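You operate a simulated robot arm through the tools that you are given. There is no shell and no other tool. Be economical: measure what you need, move in short steps, check, and stop when the job is done.

You are at the controls of a simulated robot arm. One attempt, no reset.

## Task
Level the cure board, then stand the teal oblong mould on it.
Fine: turn each foot wheel till its bubble lies between the lines, and put the dust cover back over the mould left on the mat.

It is judged by the outcome, as a careful person would: the job done as asked, and still so three seconds after it is handed in. It fails if anything else is knocked over, pushed out of place, dropped, spilled or broken. Lids that push on must go on centred and level and be pressed home; caps that screw on are set level and turned clockwise until they are tight.

## Robot
A 6-joint arm with a two-finger parallel gripper, fixed in place. Base frame: the origin is at the foot of the arm, x ahead of it, y to its left, z up. Units: m, degrees, N and s.
With the tool pointing down near the work surface it reaches from about 0.18 to 0.74 m from the base axis. Its first joint turns from -166.0 to 166.0 degrees. Payload 3.91 kg.
The TCP is the grasp point between the finger pads, 0.03 m short of the fingertips. In the tool frame z runs along the fingers and y along their closing line. Largest opening 0.11 m; finger width 0.02, thickness 0.01; the body of the gripper, 0.048 by 0.112 m, starts 0.055 m behind the TCP.
Orientation is that of the tool frame in the base frame, as [roll, pitch, yaw] about the fixed x, y, z axes, in that order (R = Rz(yaw) Ry(pitch) Rx(roll)). With the fingers straight down and closing along the base's y, the tool's x points along the base's -x, its y along +y and its z along -z.

## Interface
- The arm moves only by the tool send_rows. Its argument "deltas" is a list of rows, each an object of numbers (a shift or turn left out is 0, a gripper value left out holds the last): "dx", "dy", "dz": the shift along the tool's x, y, z in m; "rx", "ry", "rz": the turn, a rotation vector about the tool's x, y, z in degrees; "hand": the closure in counts, from 0 (fully open) to 255 (shut). In form: [{"dx": .., "dy": .., "dz": .., "rx": .., "ry": .., "rz": .., "hand": ..}, ...]. A call has 1 to 8 rows; each row is the pose to reach, as a shift and turn from the pose commanded when the call began, along the tool's axes at that moment. Each row takes 0.2 s and may step no farther than 0.05 m and 8.6 degrees from the row before; otherwise, or with a gripper value out of range, the whole call is refused. Where a pose cannot be reached the arm comes as near as it can. A force on the tool above 50 N (or 10 N above the force at the start of the call, whichever is more), or a blocked arm, ends the call early, and 0.2 s more pass. Each finger travels about 0.045 m/s and halts on what it meets, pressing with about 26 N; the grip force reading is that of the motor and also rises with nothing between the fingers. The clock runs only during rows and for 0.2 s after the last one: add rows that repeat a pose to give the fingers time. It gives the time, the measured TCP pose, the force on the tool (base axes), the opening and the grip force at its end, in the units of the frame above (readings bear some noise).
- Cameras (640 x 400 px; columns grow to the right, rows downward): "scene" is fixed at [0.0481, 0.6504, 1.6272]; the picture's right is [-0.94, -0.34, 0.00], its down [-0.30, 0.85, -0.43] and it looks along [0.15, -0.41, -0.90] (base axes); focal length 256 px, centre (320, 200). "wrist" rides on the gripper at [0.071, 0.022, -0.107] in the tool frame; the picture's right is [-0.29, 0.96, 0.00], its down [-0.76, -0.23, -0.61] and it looks along [-0.58, -0.18, 0.79] (tool axes); focal length 243 px, centre (320, 200). There is no depth. A picture from a camera that has moved, and an enlarged one, comes with that camera's place and axes in the base frame and with its lens.
- grab_frame(camera): a new picture of that camera. It takes no simulated time.
- slide_trunk(by): slides the trunk up (or, below 0, down) by that many m; the arm rides with it, the base frame stays. It gives what a move gives, with no picture.
- inspect(camera, box): a new picture of the part [left, top, right, bottom] of that camera's present view, enlarged. It takes no simulated time.
- finish_job(): hands the job in; it is judged then, once.

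Work in short steps. Places have to be worked out from the pictures, the camera data and where the tool is seen: move nearer, look again, correct. Check each grasp and each placing, and mend what went wrong. You have 120 turns and 76 pictures in all, those below and enlarged ones among them. Open the gripper and draw the arm clear of the work before you hand the job in, unless the task says otherwise; then end with one line.

The tools are called after "Emit:" as a command line: name --argument value ..., lists and objects as JSON in quotes. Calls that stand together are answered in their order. send_rows: Moves the arm, as the interface text tells. Its arguments: {"type":"object","properties":{"deltas":{"type":"array"}},"required":["deltas"]} The other tools are called the same way: slide_trunk (by) slides the trunk up or down; grab_frame (camera) takes a picture; inspect (camera, box) takes an enlarged picture of a part of a camera's view; finish_job () hands the job in.

At the start:

```text
clock: 0.0
tool_pos: [0.1079, 0.3072, 1.2327]
ee_rot: [-179.9, -0.1, -180.0]
ft_force: [0.1, 0.4, -0.9]
opening: 0.1101
grip_force: 0.1
trunk travel left (down, up): [-0.525, 0.065]
```

scene: 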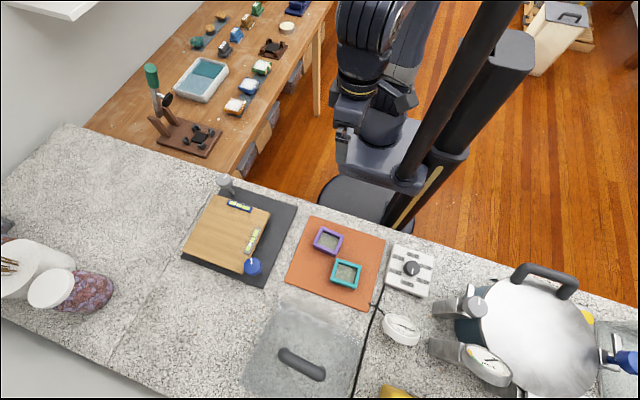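
wrist: 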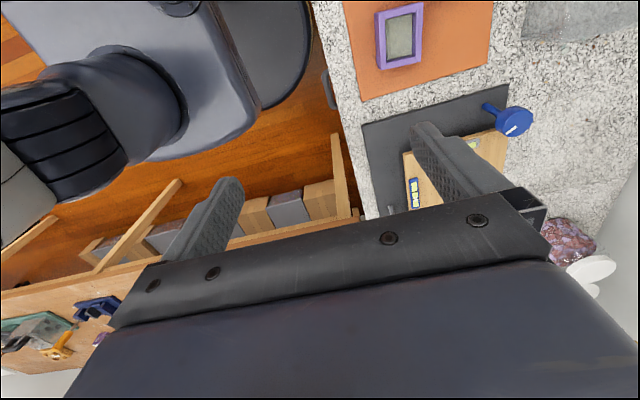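

I look closer at the cure board and the mat before moving.

Emit:
inspect --camera "scene" --box '[170, 165, 310, 295]'

Emit:
inspect --camera "scene" --box '[230, 200, 450, 400]'

```text
3.08 times, centred on (240, 230) of scene
camera zoom: at [0.0481, 0.6504, 1.6272], right [-0.94, -0.34, 0.0], down [-0.3, 0.85, -0.43], along [0.15, -0.41, -0.9], focal length 789 px, centre (566, 108)
```

zoom: 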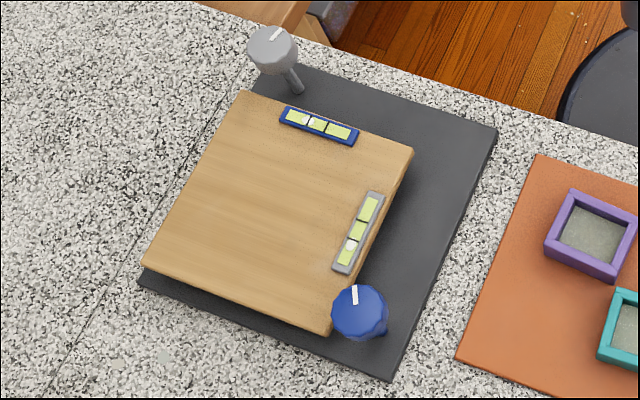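

```text
2.00 times, centred on (340, 300) of scene
camera zoom: at [0.0481, 0.6504, 1.6272], right [-0.94, -0.34, 0.0], down [-0.3, 0.85, -0.43], along [0.15, -0.41, -0.9], focal length 513 px, centre (280, 0)
```

zoom: 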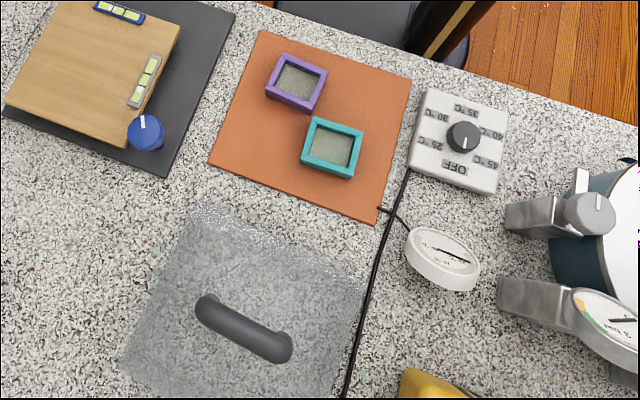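

The two wheels appear to sit on tall stems with their tops near z 0.95, the grey around (0.45, 0.385) and the blue around (0.26, 0.58). I move to a viewing pose to measure them with the wrist camera.

Emit:
send_rows --deltas '[{"dx": -0.018, "dy": 0.03, "dz": 0.015}, {"dx": -0.036, "dy": 0.06, "dz": 0.03}, {"dx": -0.054, "dy": 0.09, "dz": 0.045}, {"dx": -0.072, "dy": 0.12, "dz": 0.06}, {"dx": -0.09, "dy": 0.15, "dz": 0.075}, {"dx": -0.108, "dy": 0.18, "dz": 0.09}, {"dx": -0.125, "dy": 0.21, "dz": 0.1}, {"dx": -0.142, "dy": 0.243, "dz": 0.11}]'

Emit:
grab_frame --camera "wrist"

```text
clock: 1.8
tool_pos: [0.2498, 0.5507, 1.1228]
ee_rot: [-179.9, 0.0, 180.0]
ft_force: [-0.6, -0.1, 0.5]
opening: 0.11
grip_force: 0.0
trunk travel left (down, up): [-0.525, 0.065]
```

```text
71 pictures are left
camera wrist: at [0.1784, 0.5729, 1.2302], right [0.29, 0.96, 0.0], down [0.76, -0.23, 0.61], along [0.58, -0.18, -0.79], focal length 243 px, centre (320, 200)
```

wrist: 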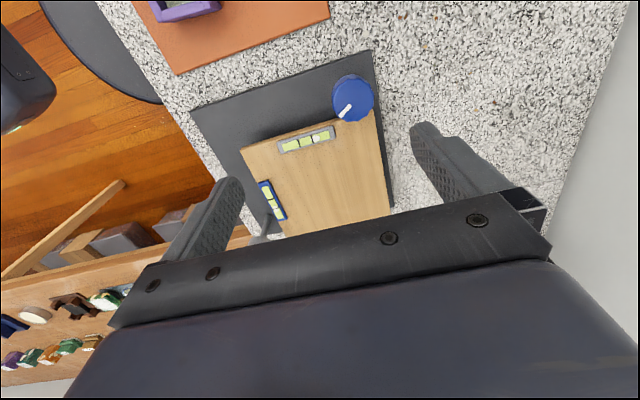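

Blue wheel lines up near (0.26, 0.584). I enlarge to see the vials and the marks.

Emit:
inspect --camera "wrist" --box '[230, 60, 410, 240]'

```text
2.22 times, centred on (320, 150) of wrist
camera zoom: at [0.1784, 0.5729, 1.2302], right [0.29, 0.96, 0.0], down [0.76, -0.23, 0.61], along [0.58, -0.18, -0.79], focal length 539 px, centre (320, 311)
```

zoom: 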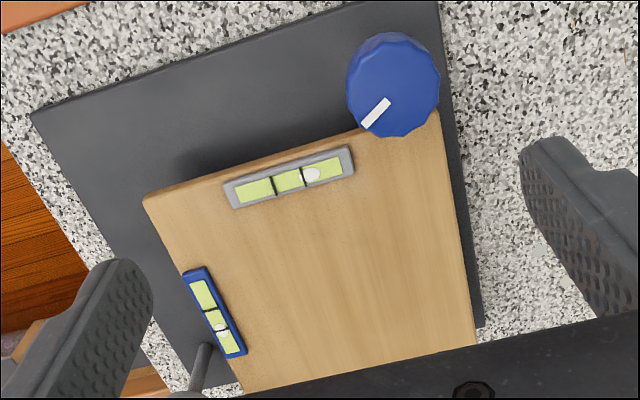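

I lower and back off to see the blue wheel obliquely and get its height by parallax.

Emit:
send_rows --deltas '[{"dx": 0.03, "dz": 0.035}, {"dx": 0.06, "dz": 0.07}, {"dx": 0.09, "dy": 0.01, "dz": 0.105}, {"dx": 0.11, "dy": 0.01, "dz": 0.125}]'

Emit:
grab_frame --camera "wrist"

```text
clock: 2.8
tool_pos: [0.1386, 0.5589, 0.9973]
ee_rot: [-179.9, 0.1, -180.0]
ft_force: [-0.6, -0.2, -0.7]
opening: 0.1099
grip_force: 0.1
trunk travel left (down, up): [-0.525, 0.065]
```

```text
69 pictures are left
camera wrist: at [0.0674, 0.5808, 1.105], right [0.29, 0.96, 0.0], down [0.76, -0.23, 0.61], along [0.58, -0.18, -0.79], focal length 243 px, centre (320, 200)
```

wrist: 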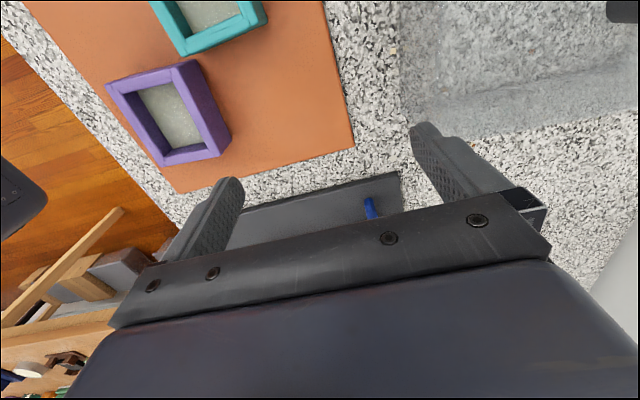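

The blue stem foot lies at about (0.256, 0.581), so the wheel top comes out at z ≈ 0.958. I move above it, a little higher, and check centring between the fingers.

Emit:
send_rows --deltas '[{"dz": -0.03}, {"dx": -0.04, "dy": 0.01, "dz": -0.03}, {"dx": -0.08, "dy": 0.02, "dz": -0.03}, {"dx": -0.1175, "dy": 0.0225, "dz": -0.03}]'

Emit:
grab_frame --camera "wrist"

Emit:
inspect --camera "scene" --box '[190, 160, 310, 290]'

```text
clock: 3.8
tool_pos: [0.2578, 0.5822, 1.0282]
ee_rot: [180.0, 0.0, -179.9]
ft_force: [-0.2, 0.6, 0.9]
opening: 0.1099
grip_force: 0.0
trunk travel left (down, up): [-0.525, 0.065]
```

```text
68 pictures are left
camera wrist: at [0.1868, 0.6039, 1.1357], right [0.29, 0.96, 0.0], down [0.76, -0.23, 0.61], along [0.58, -0.18, -0.79], focal length 243 px, centre (320, 200)
```

wrist: 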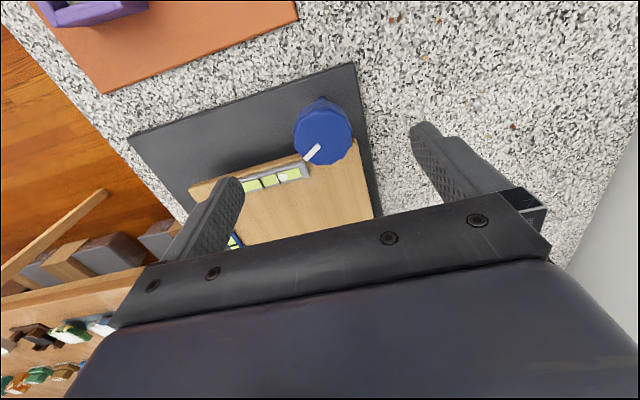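

```text
3.08 times, centred on (250, 225) of scene
camera zoom: at [0.0481, 0.6504, 1.6272], right [-0.94, -0.34, 0.0], down [-0.3, 0.85, -0.43], along [0.15, -0.41, -0.9], focal length 789 px, centre (535, 123)
```

zoom: 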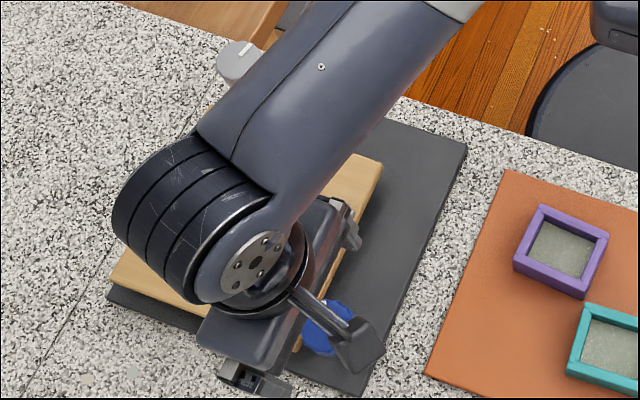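

Wheel centre recomputes to (0.259, 0.583), right under the tool. I descend to z ≈ 0.952 watching the force.

Emit:
send_rows --deltas '[{"dx": -0.001, "dz": 0.03}, {"dx": -0.001, "dz": 0.055}, {"dx": -0.001, "dz": 0.076}]'

Emit:
grab_frame --camera "wrist"

```text
clock: 4.6
tool_pos: [0.2582, 0.5825, 0.952]
ee_rot: [180.0, 0.0, -180.0]
ft_force: [-0.1, 0.0, 0.4]
opening: 0.1098
grip_force: 0.1
trunk travel left (down, up): [-0.525, 0.065]
```

```text
66 pictures are left
camera wrist: at [0.1869, 0.6046, 1.0585], right [0.29, 0.96, 0.0], down [0.76, -0.23, 0.61], along [0.58, -0.18, -0.79], focal length 243 px, centre (320, 200)
```

wrist: 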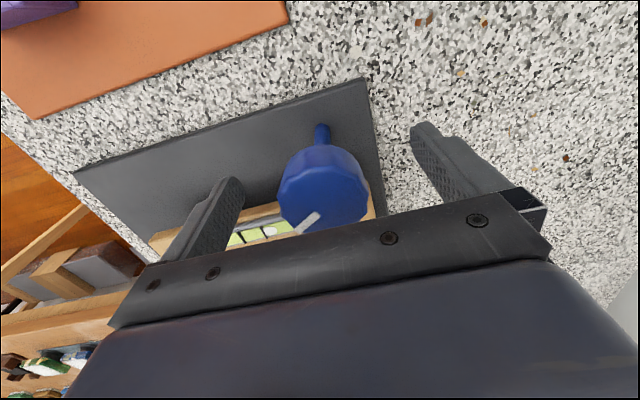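

The wheel is centred between the fingers, so I close on it.

Emit:
send_rows --deltas '[{"hand": 255}, {"hand": 255}, {"hand": 255}, {"hand": 255}, {"hand": 255}]'

```text
clock: 5.8
tool_pos: [0.2569, 0.5846, 0.9509]
ee_rot: [179.8, 0.1, 180.0]
ft_force: [0.9, 11.1, -0.2]
opening: 0.0439
grip_force: 42.0
trunk travel left (down, up): [-0.525, 0.065]
```

Gripped at 44 mm with 11 N sideways, so the wheel axis is about 2–3 mm further in +y. I recentre and try a counter-clockwise quarter-ish turn, then watch the bubble.

Emit:
send_rows --deltas '[{"dy": 0.002}, {"dy": 0.002, "rz": -8}, {"dy": 0.002, "rz": -16}, {"dy": 0.002, "rz": -24}, {"dy": 0.002, "rz": -32}]'

Emit:
grab_frame --camera "wrist"

Emit:
inspect --camera "scene" --box '[190, 160, 310, 290]'

```text
clock: 7.0
tool_pos: [0.257, 0.5845, 0.9526]
ee_rot: [-180.0, 0.0, -147.9]
ft_force: [-3.1, 7.8, -4.1]
opening: 0.0441
grip_force: 44.9
trunk travel left (down, up): [-0.525, 0.065]
```

```text
65 pictures are left
camera wrist: at [0.1862, 0.5655, 1.059], right [-0.26, 0.96, 0.0], down [0.77, 0.21, 0.61], along [0.59, 0.16, -0.79], focal length 243 px, centre (320, 200)
```

wrist: 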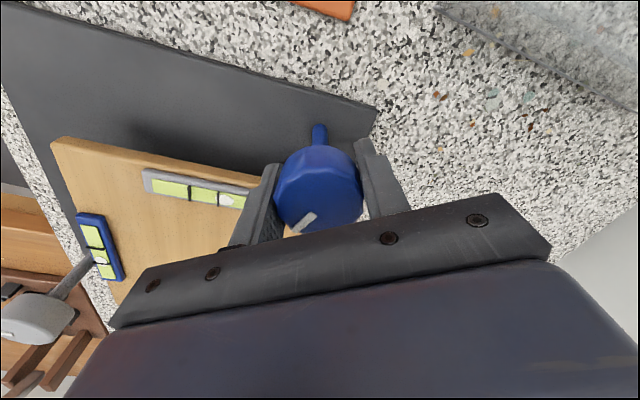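

```text
3.08 times, centred on (250, 225) of scene
camera zoom: at [0.0481, 0.6504, 1.6272], right [-0.94, -0.34, 0.0], down [-0.3, 0.85, -0.43], along [0.15, -0.41, -0.9], focal length 789 px, centre (535, 123)
```

zoom: 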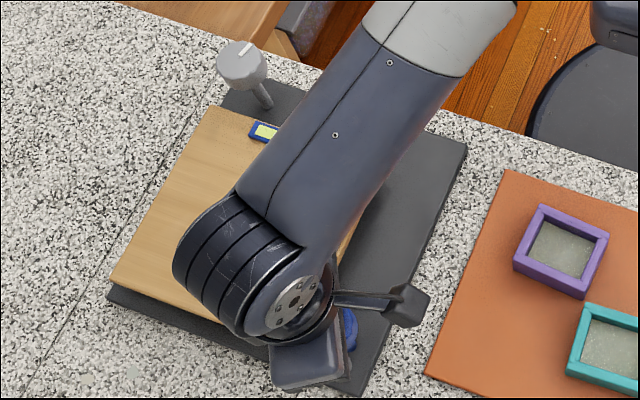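

The wheel turned with the hand. I zoom on the vials.

Emit:
inspect --camera "wrist" --box '[60, 150, 260, 290]'

```text
2.86 times, centred on (160, 220) of wrist
camera zoom: at [0.1862, 0.5655, 1.059], right [-0.26, 0.96, 0.0], down [0.77, 0.21, 0.61], along [0.59, 0.16, -0.79], focal length 693 px, centre (777, 143)
```

zoom: 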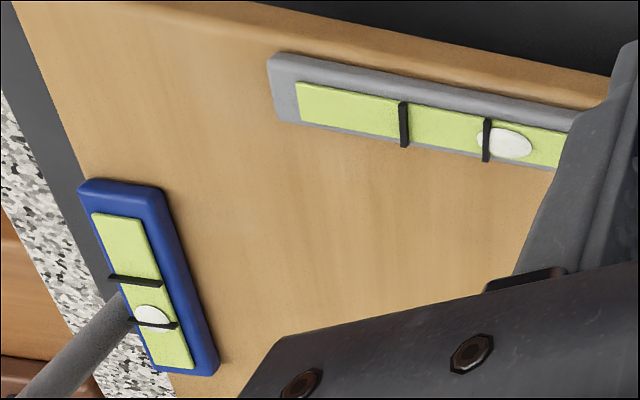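

The blue bubble appears to have moved inward while the grey one did not, so the blue wheel works the blue vial and counter-clockwise is right. I turn another 24° and recheck.

Emit:
send_rows --deltas '[{"rz": -8}, {"rz": -16}, {"rz": -24}]'

Emit:
inspect --camera "wrist" --box '[0, 130, 300, 310]'

```text
clock: 7.8
tool_pos: [0.2571, 0.5852, 0.9511]
ee_rot: [-179.9, -0.1, -124.0]
ft_force: [-5.9, 10.0, -7.7]
opening: 0.0437
grip_force: 45.3
trunk travel left (down, up): [-0.525, 0.065]
```

```text
2.13 times, centred on (150, 220) of wrist
camera zoom: at [0.2002, 0.5382, 1.0591], right [-0.63, 0.77, 0.0], down [0.62, 0.5, 0.61], along [0.47, 0.38, -0.79], focal length 518 px, centre (683, 157)
```

zoom: 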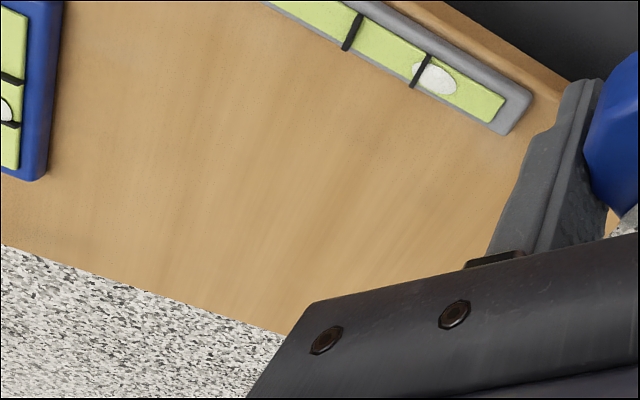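

The blue bubble is between the lines but still off centre; about 20° more should centre it.

Emit:
send_rows --deltas '[{"rz": -7, "dz": 0.0005}, {"rz": -14, "dz": 0.001}, {"rz": -20, "dz": 0.001}]'

Emit:
grab_frame --camera "scene"

```text
clock: 8.6
tool_pos: [0.2568, 0.5849, 0.9507]
ee_rot: [180.0, -0.1, -104.0]
ft_force: [-7.7, 14.3, 4.5]
opening: 0.0437
grip_force: 45.0
trunk travel left (down, up): [-0.525, 0.065]
```

```text
61 pictures are left
```

scene: 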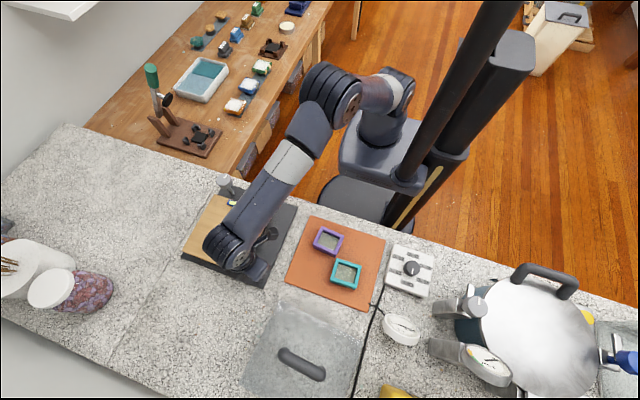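

I open and lift straight off the wheel to see the vials clearly.

Emit:
send_rows --deltas '[{"hand": 0}, {"hand": 0}, {"hand": 0}, {"hand": 0}, {"hand": 0, "dz": -0.03}, {"hand": 0, "dz": -0.07}, {"hand": 0, "dz": -0.11}]'

Emit:
grab_frame --camera "wrist"

```text
clock: 10.2
tool_pos: [0.2591, 0.5858, 1.0623]
ee_rot: [-180.0, 0.0, -104.0]
ft_force: [-0.9, 0.1, -0.5]
opening: 0.1104
grip_force: 0.0
trunk travel left (down, up): [-0.525, 0.065]
```

```text
60 pictures are left
camera wrist: at [0.2211, 0.5204, 1.1703], right [-0.86, 0.51, 0.0], down [0.41, 0.68, 0.61], along [0.31, 0.52, -0.79], focal length 243 px, centre (320, 200)
```

wrist: 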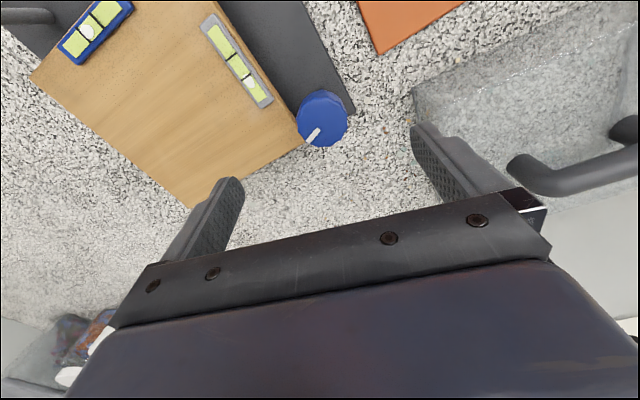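

Emit:
inspect --camera "wrist" --box '[40, 0, 160, 75]'

```text
5.33 times, centred on (100, 38) of wrist
camera zoom: at [0.2211, 0.5204, 1.1703], right [-0.86, 0.51, 0.0], down [0.41, 0.68, 0.61], along [0.31, 0.52, -0.79], focal length 1294 px, centre (1493, 1067)
```

zoom: 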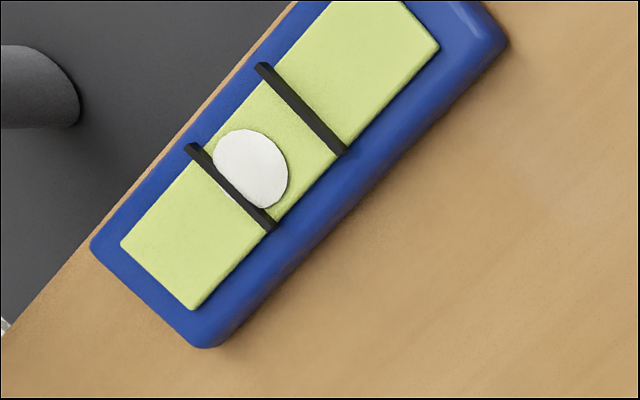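

The bubble sits inside but close to one line; I'll judge it again from another angle. Now I move above the grey wheel at about (0.448, 0.385), turning to close along x.

Emit:
send_rows --deltas '[{"dx": 0.025, "dy": -0.039}, {"dx": 0.05, "dy": -0.078}, {"dx": 0.074, "dy": -0.117, "rz": -3}, {"dx": 0.099, "dy": -0.155, "rz": -7}, {"dx": 0.124, "dy": -0.194, "rz": -10}, {"dx": 0.148, "dy": -0.2327, "rz": -14}]'

Emit:
grab_frame --camera "wrist"

Emit:
inspect --camera "scene" --box '[180, 160, 310, 290]'

```text
clock: 11.6
tool_pos: [0.4483, 0.3839, 1.0625]
ee_rot: [-180.0, -0.1, -90.0]
ft_force: [1.0, 0.1, -0.3]
opening: 0.1101
grip_force: 0.1
trunk travel left (down, up): [-0.525, 0.065]
```

```text
58 pictures are left
camera wrist: at [0.4277, 0.312, 1.1699], right [-0.96, 0.29, 0.0], down [0.23, 0.76, 0.61], along [0.18, 0.58, -0.79], focal length 243 px, centre (320, 200)
```

wrist: 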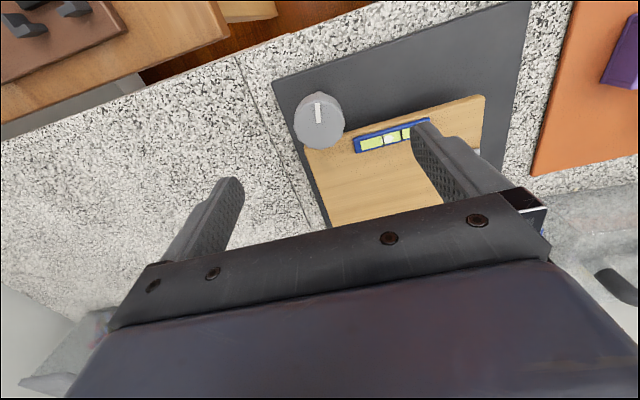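

```text
3.08 times, centred on (245, 225) of scene
camera zoom: at [0.0481, 0.6504, 1.6272], right [-0.94, -0.34, 0.0], down [-0.3, 0.85, -0.43], along [0.15, -0.41, -0.9], focal length 789 px, centre (551, 123)
```

zoom: 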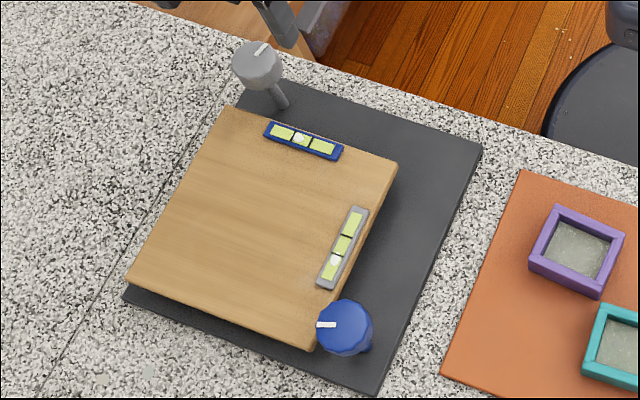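

The vials are both visible now. I zoom in on the blue vial from both cameras.

Emit:
inspect --camera "scene" --box '[220, 195, 260, 220]'

Emit:
inspect --camera "wrist" --box '[340, 100, 440, 162]'

```text
16.00 times, centred on (240, 208) of scene
camera zoom: at [0.0481, 0.6504, 1.6272], right [-0.94, -0.34, 0.0], down [-0.3, 0.85, -0.43], along [0.15, -0.41, -0.9], focal length 4103 px, centre (1600, 80)
```

zoom: 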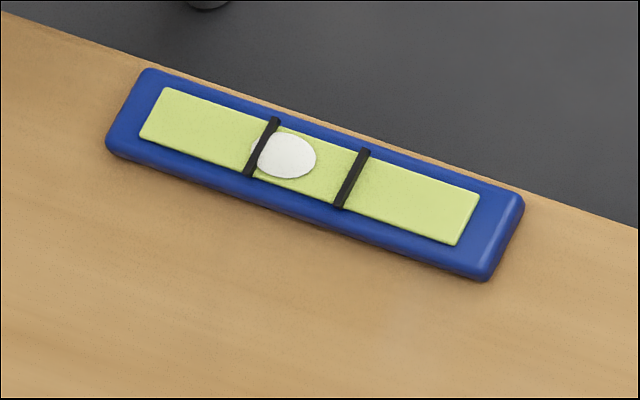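

```text
6.40 times, centred on (390, 131) of wrist
camera zoom: at [0.4277, 0.312, 1.1699], right [-0.96, 0.29, 0.0], down [0.23, 0.76, 0.61], along [0.18, 0.58, -0.79], focal length 1553 px, centre (-128, 642)
```

zoom: 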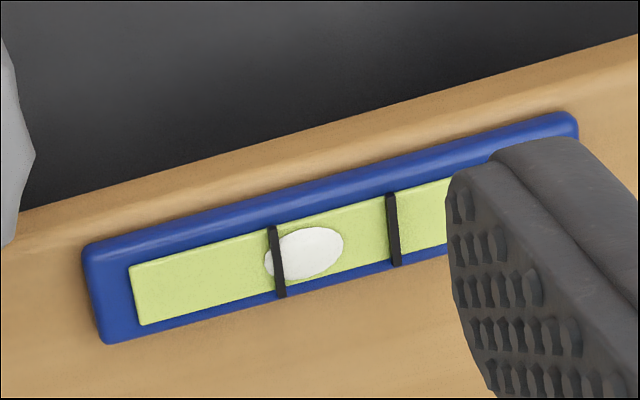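

Blue bubble still touches its outer line (offset about a quarter gap, ≈35° more). I'll do the grey wheel first: its centre works out at (0.450, 0.381); descending.

Emit:
send_rows --deltas '[{"dx": 0.003, "dy": -0.0017, "dz": 0.04}, {"dx": 0.003, "dy": -0.0017, "dz": 0.08}, {"dx": 0.003, "dy": -0.0017, "dz": 0.111}]'

Emit:
grab_frame --camera "wrist"

```text
clock: 12.4
tool_pos: [0.4494, 0.3821, 0.9507]
ee_rot: [180.0, -0.1, -90.0]
ft_force: [-0.1, -0.3, 0.1]
opening: 0.11
grip_force: 0.0
trunk travel left (down, up): [-0.525, 0.065]
```

```text
54 pictures are left
camera wrist: at [0.4289, 0.3098, 1.0576], right [-0.96, 0.29, 0.0], down [0.23, 0.76, 0.61], along [0.18, 0.58, -0.79], focal length 243 px, centre (320, 200)
```

wrist: 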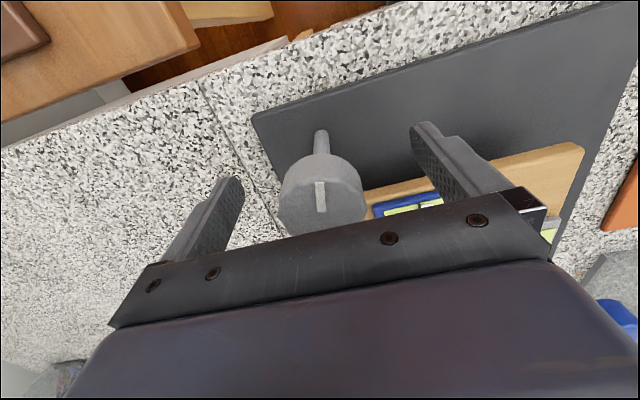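

Slight correction of 2 mm toward the board, then I close on the grey wheel.

Emit:
send_rows --deltas '[{"dx": -0.002, "hand": 255}, {"dx": -0.002, "hand": 255}, {"dx": -0.002, "hand": 255}, {"dx": -0.002, "hand": 255}, {"dx": -0.002, "hand": 255}]'

```text
clock: 13.6
tool_pos: [0.4503, 0.3828, 0.951]
ee_rot: [179.9, 0.1, -89.9]
ft_force: [-0.8, -0.5, -0.5]
opening: 0.0427
grip_force: 40.8
trunk travel left (down, up): [-0.525, 0.065]
```

Well-centred grip, almost no side force. I turn counter-clockwise 56° and check.

Emit:
send_rows --deltas '[{"rz": -8}, {"rz": -16}, {"rz": -24}, {"rz": -32}, {"rz": -40}, {"rz": -48}, {"rz": -56}]'

Emit:
inspect --camera "scene" --box '[220, 195, 290, 280]'

```text
clock: 15.2
tool_pos: [0.4514, 0.3842, 0.9512]
ee_rot: [-179.9, 0.0, -34.0]
ft_force: [12.6, 7.9, 6.8]
opening: 0.0426
grip_force: 45.0
trunk travel left (down, up): [-0.525, 0.065]
```

```text
4.71 times, centred on (255, 238) of scene
camera zoom: at [0.0481, 0.6504, 1.6272], right [-0.94, -0.34, 0.0], down [-0.3, 0.85, -0.43], along [0.15, -0.41, -0.9], focal length 1207 px, centre (626, 24)
```

zoom: 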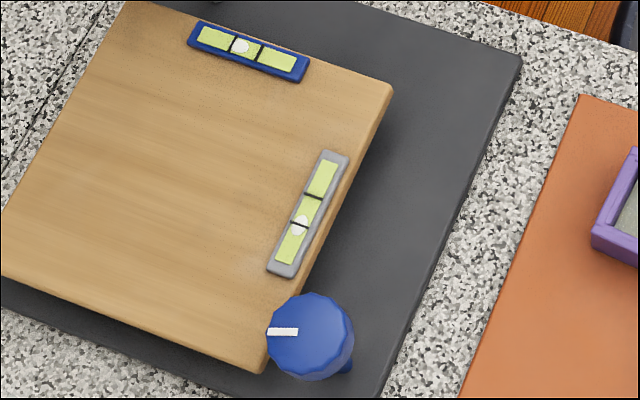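

The grey bubble moved inward and now sits on the line. I zoom to gauge the rest.

Emit:
inspect --camera "scene" --box '[270, 225, 300, 258]'

Emit:
inspect --camera "scene" --box '[245, 225, 300, 260]'

```text
12.12 times, centred on (285, 242) of scene
camera zoom: at [0.0481, 0.6504, 1.6272], right [-0.94, -0.34, 0.0], down [-0.3, 0.85, -0.43], along [0.15, -0.41, -0.9], focal length 3108 px, centre (744, -303)
```

zoom: 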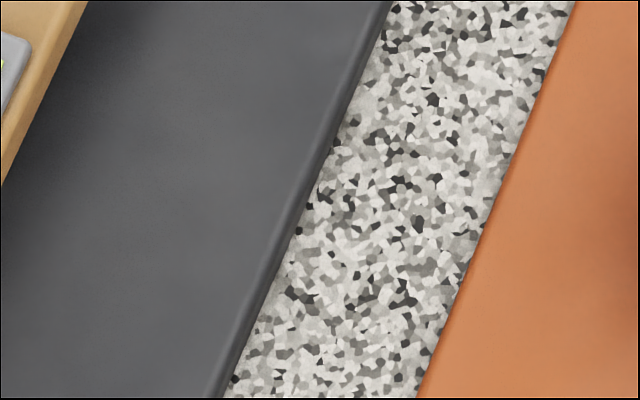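

```text
11.43 times, centred on (272, 242) of scene
camera zoom: at [0.0481, 0.6504, 1.6272], right [-0.94, -0.34, 0.0], down [-0.3, 0.85, -0.43], along [0.15, -0.41, -0.9], focal length 2930 px, centre (863, -286)
```

zoom: 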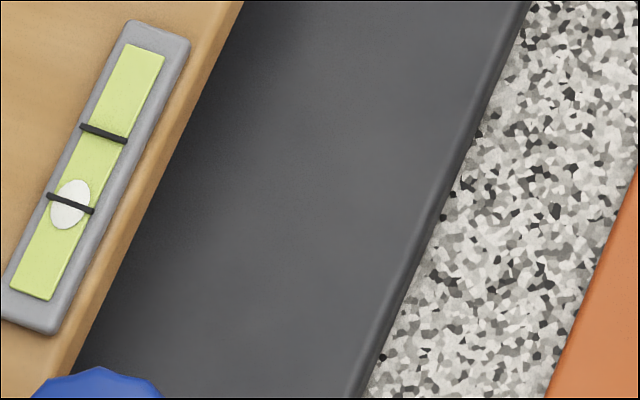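

Offset still about half a gap; at ≈0.007 gap/degree I need roughly 65–70° more.

Emit:
send_rows --deltas '[{"rz": -8}, {"rz": -16}, {"rz": -24}, {"rz": -32}, {"rz": -40}, {"rz": -48}, {"rz": -56}, {"rz": -64}]'

Emit:
inspect --camera "scene" --box '[230, 220, 280, 255]'

```text
clock: 17.0
tool_pos: [0.451, 0.3857, 0.9514]
ee_rot: [180.0, -0.2, 30.1]
ft_force: [12.8, 18.2, 13.2]
opening: 0.0424
grip_force: 45.3
trunk travel left (down, up): [-0.525, 0.065]
```

```text
11.43 times, centred on (255, 238) of scene
camera zoom: at [0.0481, 0.6504, 1.6272], right [-0.94, -0.34, 0.0], down [-0.3, 0.85, -0.43], along [0.15, -0.41, -0.9], focal length 2930 px, centre (1063, -229)
```

zoom: 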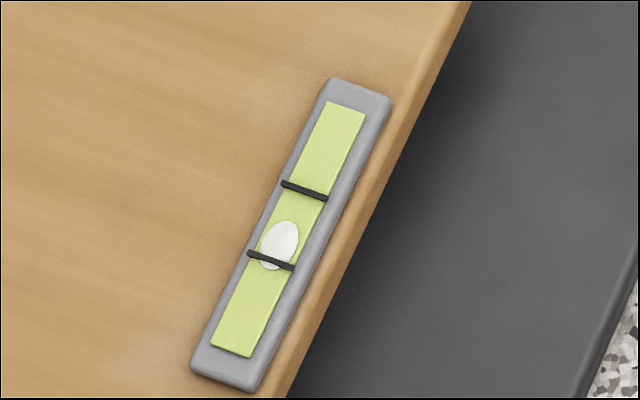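

64° moved it about a quarter gap; another ~70° needed. I ease the side load and keep turning.

Emit:
send_rows --deltas '[{"dx": 0.0018, "dy": -0.0012, "dz": -0.001, "rz": -4}, {"dx": 0.0018, "dy": -0.0012, "dz": -0.001, "rz": -12}, {"dx": 0.0018, "dy": -0.0012, "dz": -0.001, "rz": -20}, {"dx": 0.0018, "dy": -0.0012, "dz": -0.001, "rz": -28}, {"dx": 0.0018, "dy": -0.0012, "dz": -0.001, "rz": -36}, {"dx": 0.0018, "dy": -0.0012, "dz": -0.001, "rz": -44}, {"dx": 0.0018, "dy": -0.0012, "dz": -0.001, "rz": -52}, {"dx": 0.0018, "dy": -0.0012, "dz": -0.001, "rz": -60}]'

Emit:
inspect --camera "scene" --box '[215, 195, 280, 255]'

```text
clock: 17.7
tool_pos: [0.45, 0.3852, 0.9505]
ee_rot: [178.1, -0.1, 38.9]
ft_force: [20.0, -14.8, -3.3]
opening: 0.043
grip_force: 45.5
out of reach, approached as far as the arm can: row 2, 3
trunk travel left (down, up): [-0.525, 0.065]
stopped in row 3: the force on the tool passed its limit (the readings are from after the stop); the commanded pose is now the measured one
```

```text
6.67 times, centred on (248, 225) of scene
camera zoom: at [0.0481, 0.6504, 1.6272], right [-0.94, -0.34, 0.0], down [-0.3, 0.85, -0.43], along [0.15, -0.41, -0.9], focal length 1709 px, centre (803, 33)
```

zoom: 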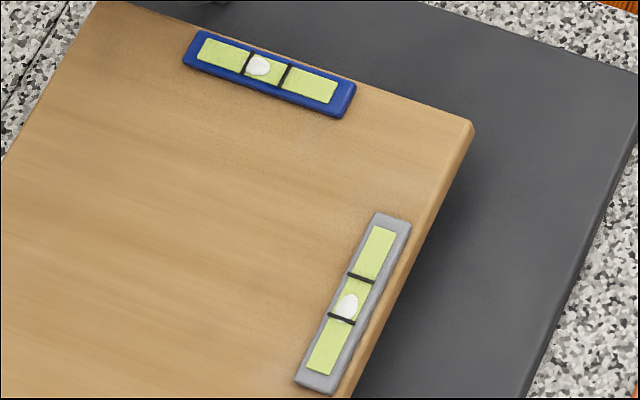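

The wrist hit its joint limit near yaw 39°. I open, lift slightly, straighten, and turn the hand back to regrip.

Emit:
send_rows --deltas '[{"hand": 0}, {"hand": 0}, {"hand": 0}, {"hand": 0}, {"hand": 0, "dz": -0.02, "rx": 1.9}]'

Emit:
send_rows --deltas '[{"rz": 8.5}, {"rz": 17}, {"rz": 25.5}, {"rz": 34}, {"rz": 42.5}, {"rz": 51}, {"rz": 59.5}, {"rz": 68}]'

Emit:
send_rows --deltas '[{"rz": 8.5}, {"rz": 17}, {"rz": 25.5}, {"rz": 34}, {"rz": 42.5}, {"rz": 51}]'

Emit:
grab_frame --camera "wrist"

```text
clock: 18.6
tool_pos: [0.4533, 0.3807, 0.9534]
ee_rot: [177.5, -0.2, 39.0]
ft_force: [26.0, -37.9, 8.6]
opening: 0.087
grip_force: 0.0
trunk travel left (down, up): [-0.525, 0.065]
stopped in row 4: the force on the tool passed its limit (the readings are from after the stop); the commanded pose is now the measured one
```

```text
clock: 19.1
tool_pos: [0.4487, 0.3742, 0.9536]
ee_rot: [177.0, 0.5, 30.8]
ft_force: [6.3, -40.8, 20.2]
opening: 0.0904
grip_force: 0.0
trunk travel left (down, up): [-0.525, 0.065]
stopped in row 2: the force on the tool passed its limit (the readings are from after the stop); the commanded pose is now the measured one
```

```text
clock: 19.4
tool_pos: [0.445, 0.3717, 0.9523]
ee_rot: [176.7, 0.8, 25.9]
ft_force: [-0.8, -36.3, 23.0]
opening: 0.0935
grip_force: 0.1
trunk travel left (down, up): [-0.525, 0.065]
stopped in row 1: the force on the tool passed its limit (the readings are from after the stop); the commanded pose is now the measured one
```

```text
48 pictures are left
camera wrist: at [0.5183, 0.3893, 1.0598], right [0.16, -0.99, 0.06], down [-0.79, -0.09, 0.6], along [-0.59, -0.14, -0.79], focal length 243 px, centre (320, 200)
```

wrist: 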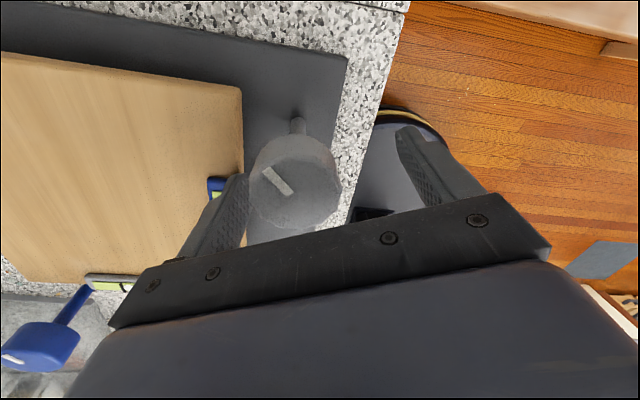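

Something is pushing the tool in −y and up; I stop and look from the scene camera before moving.

Emit:
inspect --camera "scene" --box '[150, 130, 310, 290]'

Emit:
inspect --camera "wrist" --box '[160, 100, 480, 300]'

```text
2.50 times, centred on (230, 210) of scene
camera zoom: at [0.0481, 0.6504, 1.6272], right [-0.94, -0.34, 0.0], down [-0.3, 0.85, -0.43], along [0.15, -0.41, -0.9], focal length 641 px, centre (545, 175)
```

zoom: 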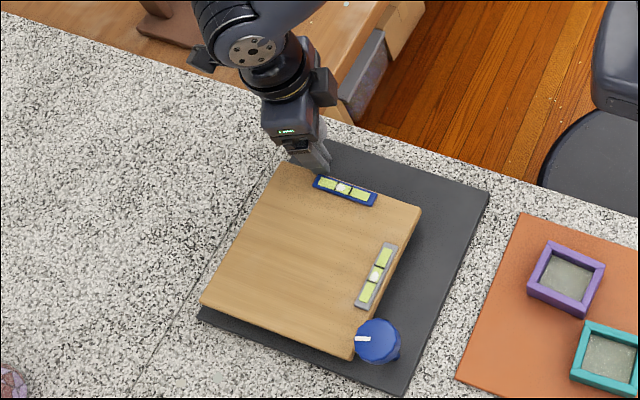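

```text
2.00 times, centred on (320, 200) of wrist
camera zoom: at [0.5183, 0.3893, 1.0598], right [0.16, -0.99, 0.06], down [-0.79, -0.09, 0.6], along [-0.59, -0.14, -0.79], focal length 485 px, centre (320, 200)
```

zoom: 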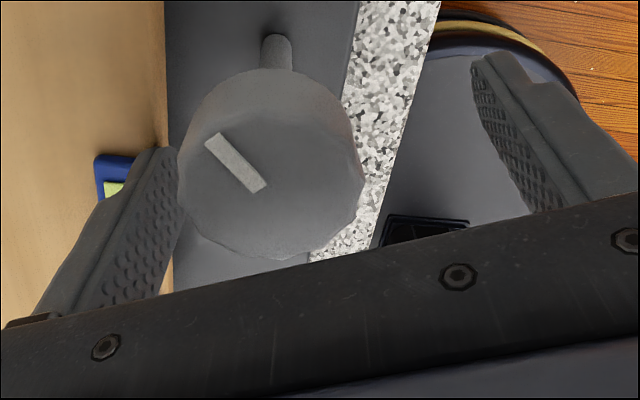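

The opening finger seems to be pressing against the board edge or the vial's end. I ease the fingers a little closed and rise straight up.

Emit:
send_rows --deltas '[{"hand": 70}, {"hand": 70}, {"hand": 70, "dz": -0.015}, {"hand": 70, "dz": -0.03}, {"hand": 70, "dz": -0.06}, {"hand": 0, "dz": -0.09}]'

Emit:
inspect --camera "scene" --box '[150, 130, 310, 290]'

```text
clock: 20.8
tool_pos: [0.4449, 0.3826, 1.0411]
ee_rot: [176.8, 0.7, 25.8]
ft_force: [-0.1, -0.3, -0.2]
opening: 0.11
grip_force: 0.0
trunk travel left (down, up): [-0.525, 0.065]
```

```text
2.50 times, centred on (230, 210) of scene
camera zoom: at [0.0481, 0.6504, 1.6272], right [-0.94, -0.34, 0.0], down [-0.3, 0.85, -0.43], along [0.15, -0.41, -0.9], focal length 641 px, centre (545, 175)
```

zoom: 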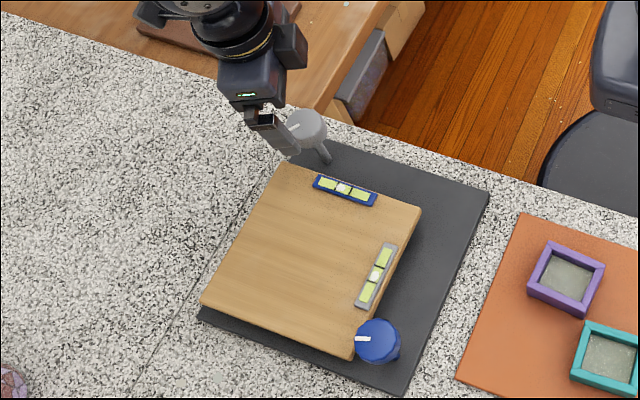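

Free, and the board has not moved. I zoom on both vials.

Emit:
inspect --camera "scene" --box '[225, 195, 265, 220]'

Emit:
inspect --camera "scene" --box '[230, 222, 275, 257]'

```text
16.00 times, centred on (245, 208) of scene
camera zoom: at [0.0481, 0.6504, 1.6272], right [-0.94, -0.34, 0.0], down [-0.3, 0.85, -0.43], along [0.15, -0.41, -0.9], focal length 4103 px, centre (1520, 80)
```

zoom: 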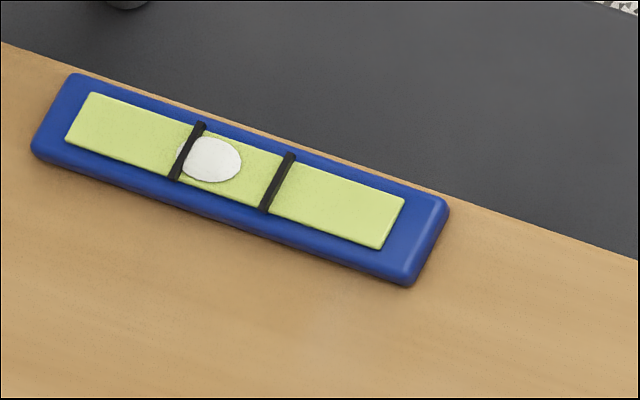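

```text
11.43 times, centred on (252, 240) of scene
camera zoom: at [0.0481, 0.6504, 1.6272], right [-0.94, -0.34, 0.0], down [-0.3, 0.85, -0.43], along [0.15, -0.41, -0.9], focal length 2930 px, centre (1091, -251)
```

zoom: 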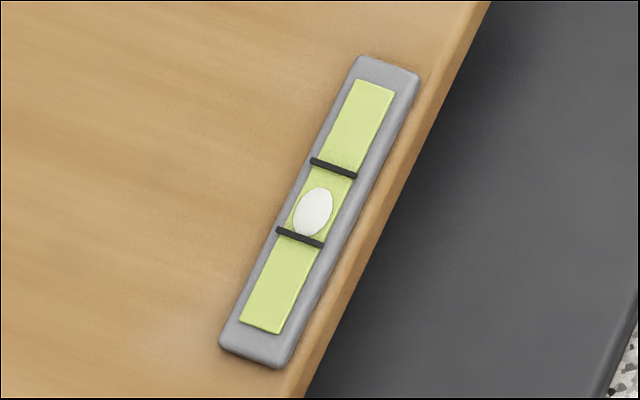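

Grey is nearly right (needs ≈25° more), blue still touches its line. I straighten the hand and turn it back to yaw −90 above the wheel.

Emit:
send_rows --deltas '[{"rx": 3.2, "ry": 0.7, "dz": -0.01}]'

Emit:
send_rows --deltas '[{"rz": 8.5}, {"rz": 17}, {"rz": 25.5}, {"rz": 34}, {"rz": 42.5}, {"rz": 51}, {"rz": 59.5}, {"rz": 68}]'

Emit:
send_rows --deltas '[{"rz": 8.5}, {"rz": 17}, {"rz": 25.5}, {"rz": 34}, {"rz": 42.5}, {"rz": 47.8}]'

```text
clock: 21.2
tool_pos: [0.4463, 0.3842, 1.0492]
ee_rot: [-179.9, 0.1, 25.9]
ft_force: [0.5, -0.1, 0.0]
opening: 0.11
grip_force: 0.1
trunk travel left (down, up): [-0.525, 0.065]
```

```text
clock: 23.0
tool_pos: [0.4438, 0.3826, 1.0496]
ee_rot: [-180.0, 0.1, -42.3]
ft_force: [0.3, 0.7, -1.9]
opening: 0.1098
grip_force: 0.1
trunk travel left (down, up): [-0.525, 0.065]
```

```text
clock: 24.4
tool_pos: [0.4453, 0.3844, 1.0498]
ee_rot: [179.8, 0.1, -90.1]
ft_force: [-0.7, 0.2, 0.4]
opening: 0.1101
grip_force: 0.0
trunk travel left (down, up): [-0.525, 0.065]
```

Descending at (0.450, 0.384) to z ≈ 0.957 and closing.

Emit:
send_rows --deltas '[{"dy": -0.0055, "dz": 0.03}, {"dy": -0.0055, "dz": 0.065}, {"dy": -0.0055, "dz": 0.093}, {"dy": -0.0055, "dz": 0.093, "hand": 255}, {"dy": -0.0055, "dz": 0.093, "hand": 255}, {"dy": -0.0055, "dz": 0.093, "hand": 255}, {"dy": -0.0055, "dz": 0.093, "hand": 255}, {"dy": -0.0055, "dz": 0.093, "hand": 255}]'

Emit:
send_rows --deltas '[{"rz": 0}, {"rz": -8}, {"rz": -16}, {"rz": -24}, {"rz": -32}]'

Emit:
inspect --camera "scene" --box '[230, 222, 275, 257]'

```text
clock: 26.2
tool_pos: [0.4494, 0.383, 0.9559]
ee_rot: [179.9, 0.1, -90.0]
ft_force: [-0.8, 0.2, -1.8]
opening: 0.0438
grip_force: 42.0
trunk travel left (down, up): [-0.525, 0.065]
```

```text
clock: 27.4
tool_pos: [0.4503, 0.3838, 0.956]
ee_rot: [180.0, 0.1, -57.8]
ft_force: [-0.1, 2.8, -6.7]
opening: 0.0437
grip_force: 44.6
trunk travel left (down, up): [-0.525, 0.065]
```

```text
11.43 times, centred on (252, 240) of scene
camera zoom: at [0.0481, 0.6504, 1.6272], right [-0.94, -0.34, 0.0], down [-0.3, 0.85, -0.43], along [0.15, -0.41, -0.9], focal length 2930 px, centre (1091, -251)
```

zoom: 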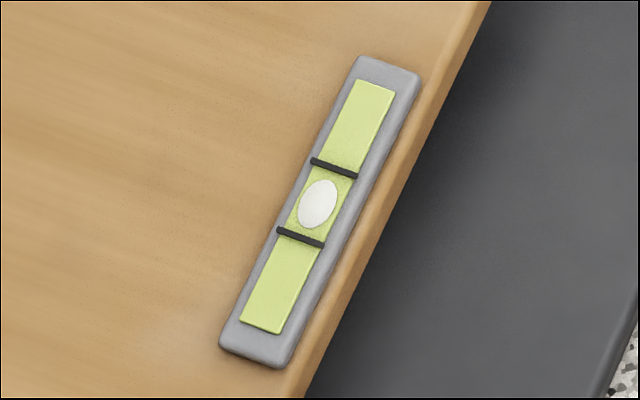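

Grey bubble is centred. I open just a little, lift off, then head for the blue wheel.

Emit:
send_rows --deltas '[{"hand": 100}, {"hand": 100}, {"hand": 100}, {"hand": 100, "dz": -0.03}, {"hand": 100, "dz": -0.065}, {"hand": 0, "dz": -0.1}]'

Emit:
grab_frame --camera "wrist"

```text
clock: 28.8
tool_pos: [0.4499, 0.3818, 1.0563]
ee_rot: [179.9, 0.2, -57.9]
ft_force: [-0.2, -0.1, 0.6]
opening: 0.1018
grip_force: 0.1
trunk travel left (down, up): [-0.525, 0.065]
```

```text
41 pictures are left
camera wrist: at [0.4706, 0.3106, 1.1635], right [-0.96, -0.26, 0.0], down [-0.21, 0.77, 0.61], along [-0.16, 0.59, -0.79], focal length 243 px, centre (320, 200)
```

wrist: 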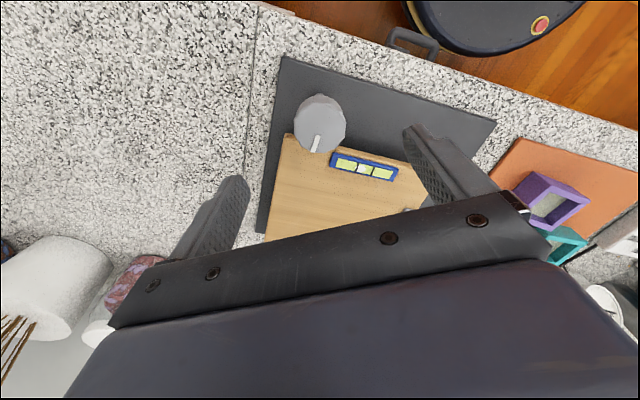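

Next, move over to the blue wheel at (0.257, 0.585), keeping this yaw.

Emit:
send_rows --deltas '[{"dx": -0.04, "dy": 0.008, "hand": 80}, {"dx": -0.08, "dy": 0.016}, {"dx": -0.12, "dy": 0.024}, {"dx": -0.16, "dy": 0.032}, {"dx": -0.2, "dy": 0.04}, {"dx": -0.24, "dy": 0.048}, {"dx": -0.2744, "dy": 0.0561}]'

Emit:
grab_frame --camera "wrist"

```text
clock: 30.4
tool_pos: [0.2562, 0.5865, 1.0561]
ee_rot: [-180.0, 0.1, -58.1]
ft_force: [-0.1, 0.2, 0.0]
opening: 0.0757
grip_force: 0.0
trunk travel left (down, up): [-0.525, 0.065]
```

```text
40 pictures are left
camera wrist: at [0.2763, 0.5145, 1.1635], right [-0.97, -0.26, 0.0], down [-0.21, 0.77, 0.61], along [-0.16, 0.59, -0.79], focal length 243 px, centre (320, 200)
```

wrist: 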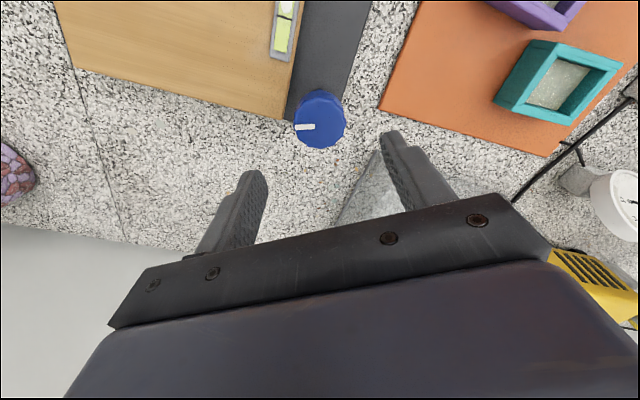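

Aligned as with the grey wheel. Descend, close, then turn 56° counter-clockwise.

Emit:
send_rows --deltas '[{"dz": 0.035}, {"dz": 0.07}, {"dz": 0.0995}, {"dz": 0.0995, "hand": 255}, {"dz": 0.0995, "hand": 255}, {"dz": 0.0995, "hand": 255}, {"dz": 0.0995, "hand": 255}]'

Emit:
send_rows --deltas '[{"rz": -8}, {"rz": -16}, {"rz": -24}, {"rz": -32}, {"rz": -40}, {"rz": -48}, {"rz": -56}]'

Emit:
inspect --camera "scene" --box '[215, 195, 265, 225]'

```text
clock: 32.0
tool_pos: [0.2545, 0.5867, 0.9571]
ee_rot: [-180.0, 0.1, -57.9]
ft_force: [-0.5, -1.0, -3.8]
opening: 0.0428
grip_force: 45.2
trunk travel left (down, up): [-0.525, 0.065]
```

```text
clock: 33.6
tool_pos: [0.2556, 0.5852, 0.9558]
ee_rot: [179.9, 0.1, -1.7]
ft_force: [-16.2, -11.8, -11.6]
opening: 0.0425
grip_force: 44.7
trunk travel left (down, up): [-0.525, 0.065]
```

```text
12.80 times, centred on (240, 210) of scene
camera zoom: at [0.0481, 0.6504, 1.6272], right [-0.94, -0.34, 0.0], down [-0.3, 0.85, -0.43], along [0.15, -0.41, -0.9], focal length 3282 px, centre (1344, 72)
```

zoom: 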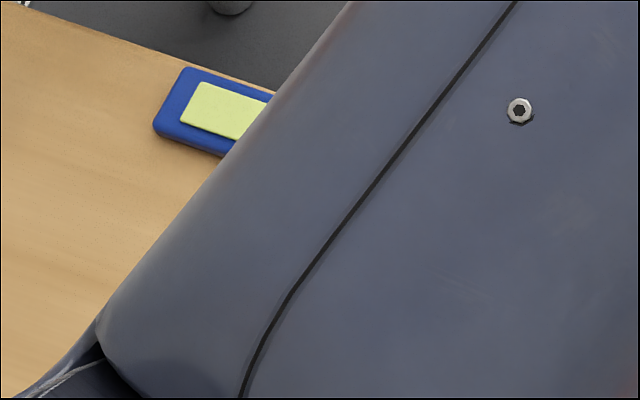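

The arm hides the vial. I release slightly, lift, and look with the arm out of the way.

Emit:
send_rows --deltas '[{"hand": 100}, {"hand": 100}, {"hand": 100}, {"hand": 100, "dz": -0.03}, {"hand": 100, "dz": -0.065}, {"hand": 0, "dz": -0.1}, {"hand": 0, "dz": -0.1, "dx": -0.05}, {"hand": 0, "dz": -0.1, "dx": -0.1}]'

Emit:
inspect --camera "scene" --box '[170, 160, 410, 310]'

```text
clock: 35.4
tool_pos: [0.1573, 0.5885, 1.058]
ee_rot: [-179.9, 0.2, -2.0]
ft_force: [0.6, -0.2, 0.3]
opening: 0.1101
grip_force: 0.0
trunk travel left (down, up): [-0.525, 0.065]
```

```text
2.67 times, centred on (290, 235) of scene
camera zoom: at [0.0481, 0.6504, 1.6272], right [-0.94, -0.34, 0.0], down [-0.3, 0.85, -0.43], along [0.15, -0.41, -0.9], focal length 684 px, centre (400, 107)
```

zoom: 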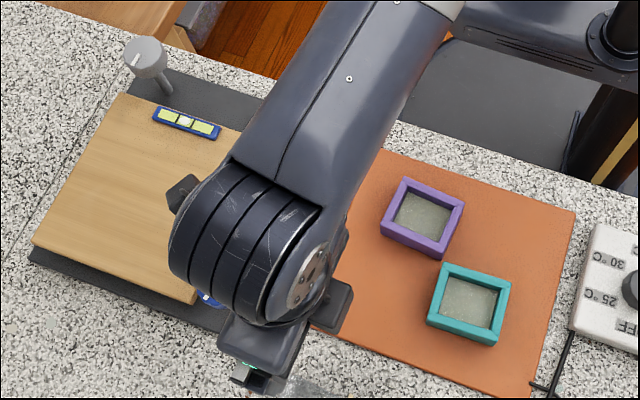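

Emit:
inspect --camera "scene" --box '[220, 194, 260, 219]'

```text
16.00 times, centred on (240, 206) of scene
camera zoom: at [0.0481, 0.6504, 1.6272], right [-0.94, -0.34, 0.0], down [-0.3, 0.85, -0.43], along [0.15, -0.41, -0.9], focal length 4103 px, centre (1600, 96)
```

zoom: 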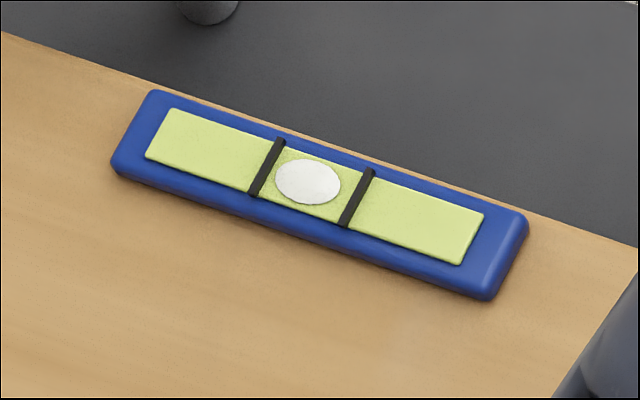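

Blue is centred too. Now the teal mould, estimated near (0.025, 0.50): I shift sideways so the wrist camera sees the mat.

Emit:
send_rows --deltas '[{"dz": -0.02, "dy": 0.02}, {"dz": -0.03, "dy": 0.06}, {"dz": -0.03, "dy": 0.1}, {"dz": -0.03, "dy": 0.13}]'

Emit:
grab_frame --camera "wrist"

```text
clock: 36.4
tool_pos: [0.1532, 0.4588, 1.0886]
ee_rot: [-179.9, 0.2, -1.9]
ft_force: [-0.1, 0.2, -0.6]
opening: 0.11
grip_force: 0.1
trunk travel left (down, up): [-0.525, 0.065]
```

```text
36 pictures are left
camera wrist: at [0.224, 0.4339, 1.1953], right [-0.32, -0.95, 0.0], down [-0.75, 0.25, 0.61], along [-0.58, 0.2, -0.79], focal length 243 px, centre (320, 200)
```

wrist: 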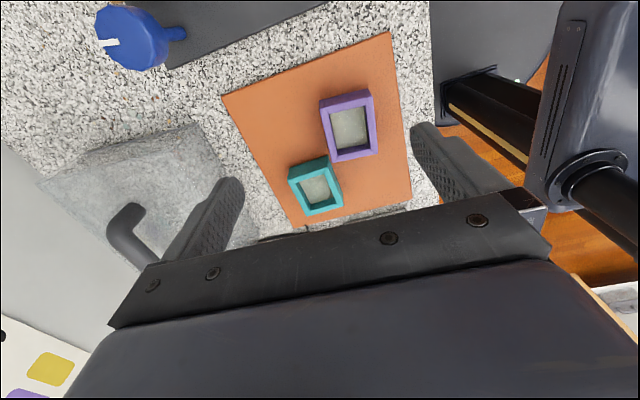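

Emit:
inspect --camera "wrist" --box '[270, 80, 400, 230]'

```text
2.67 times, centred on (335, 155) of wrist
camera zoom: at [0.224, 0.4339, 1.1953], right [-0.32, -0.95, 0.0], down [-0.75, 0.25, 0.61], along [-0.58, 0.2, -0.79], focal length 647 px, centre (280, 320)
```

zoom: 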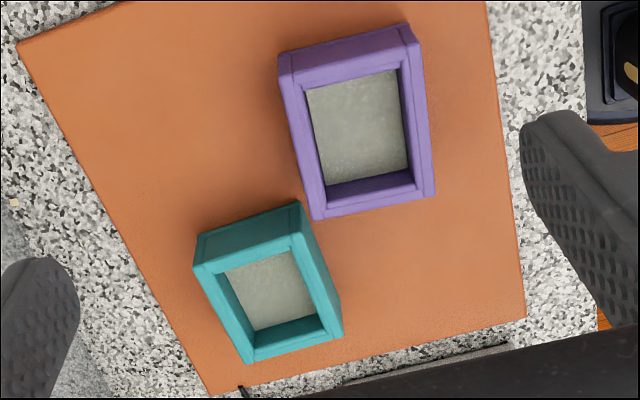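

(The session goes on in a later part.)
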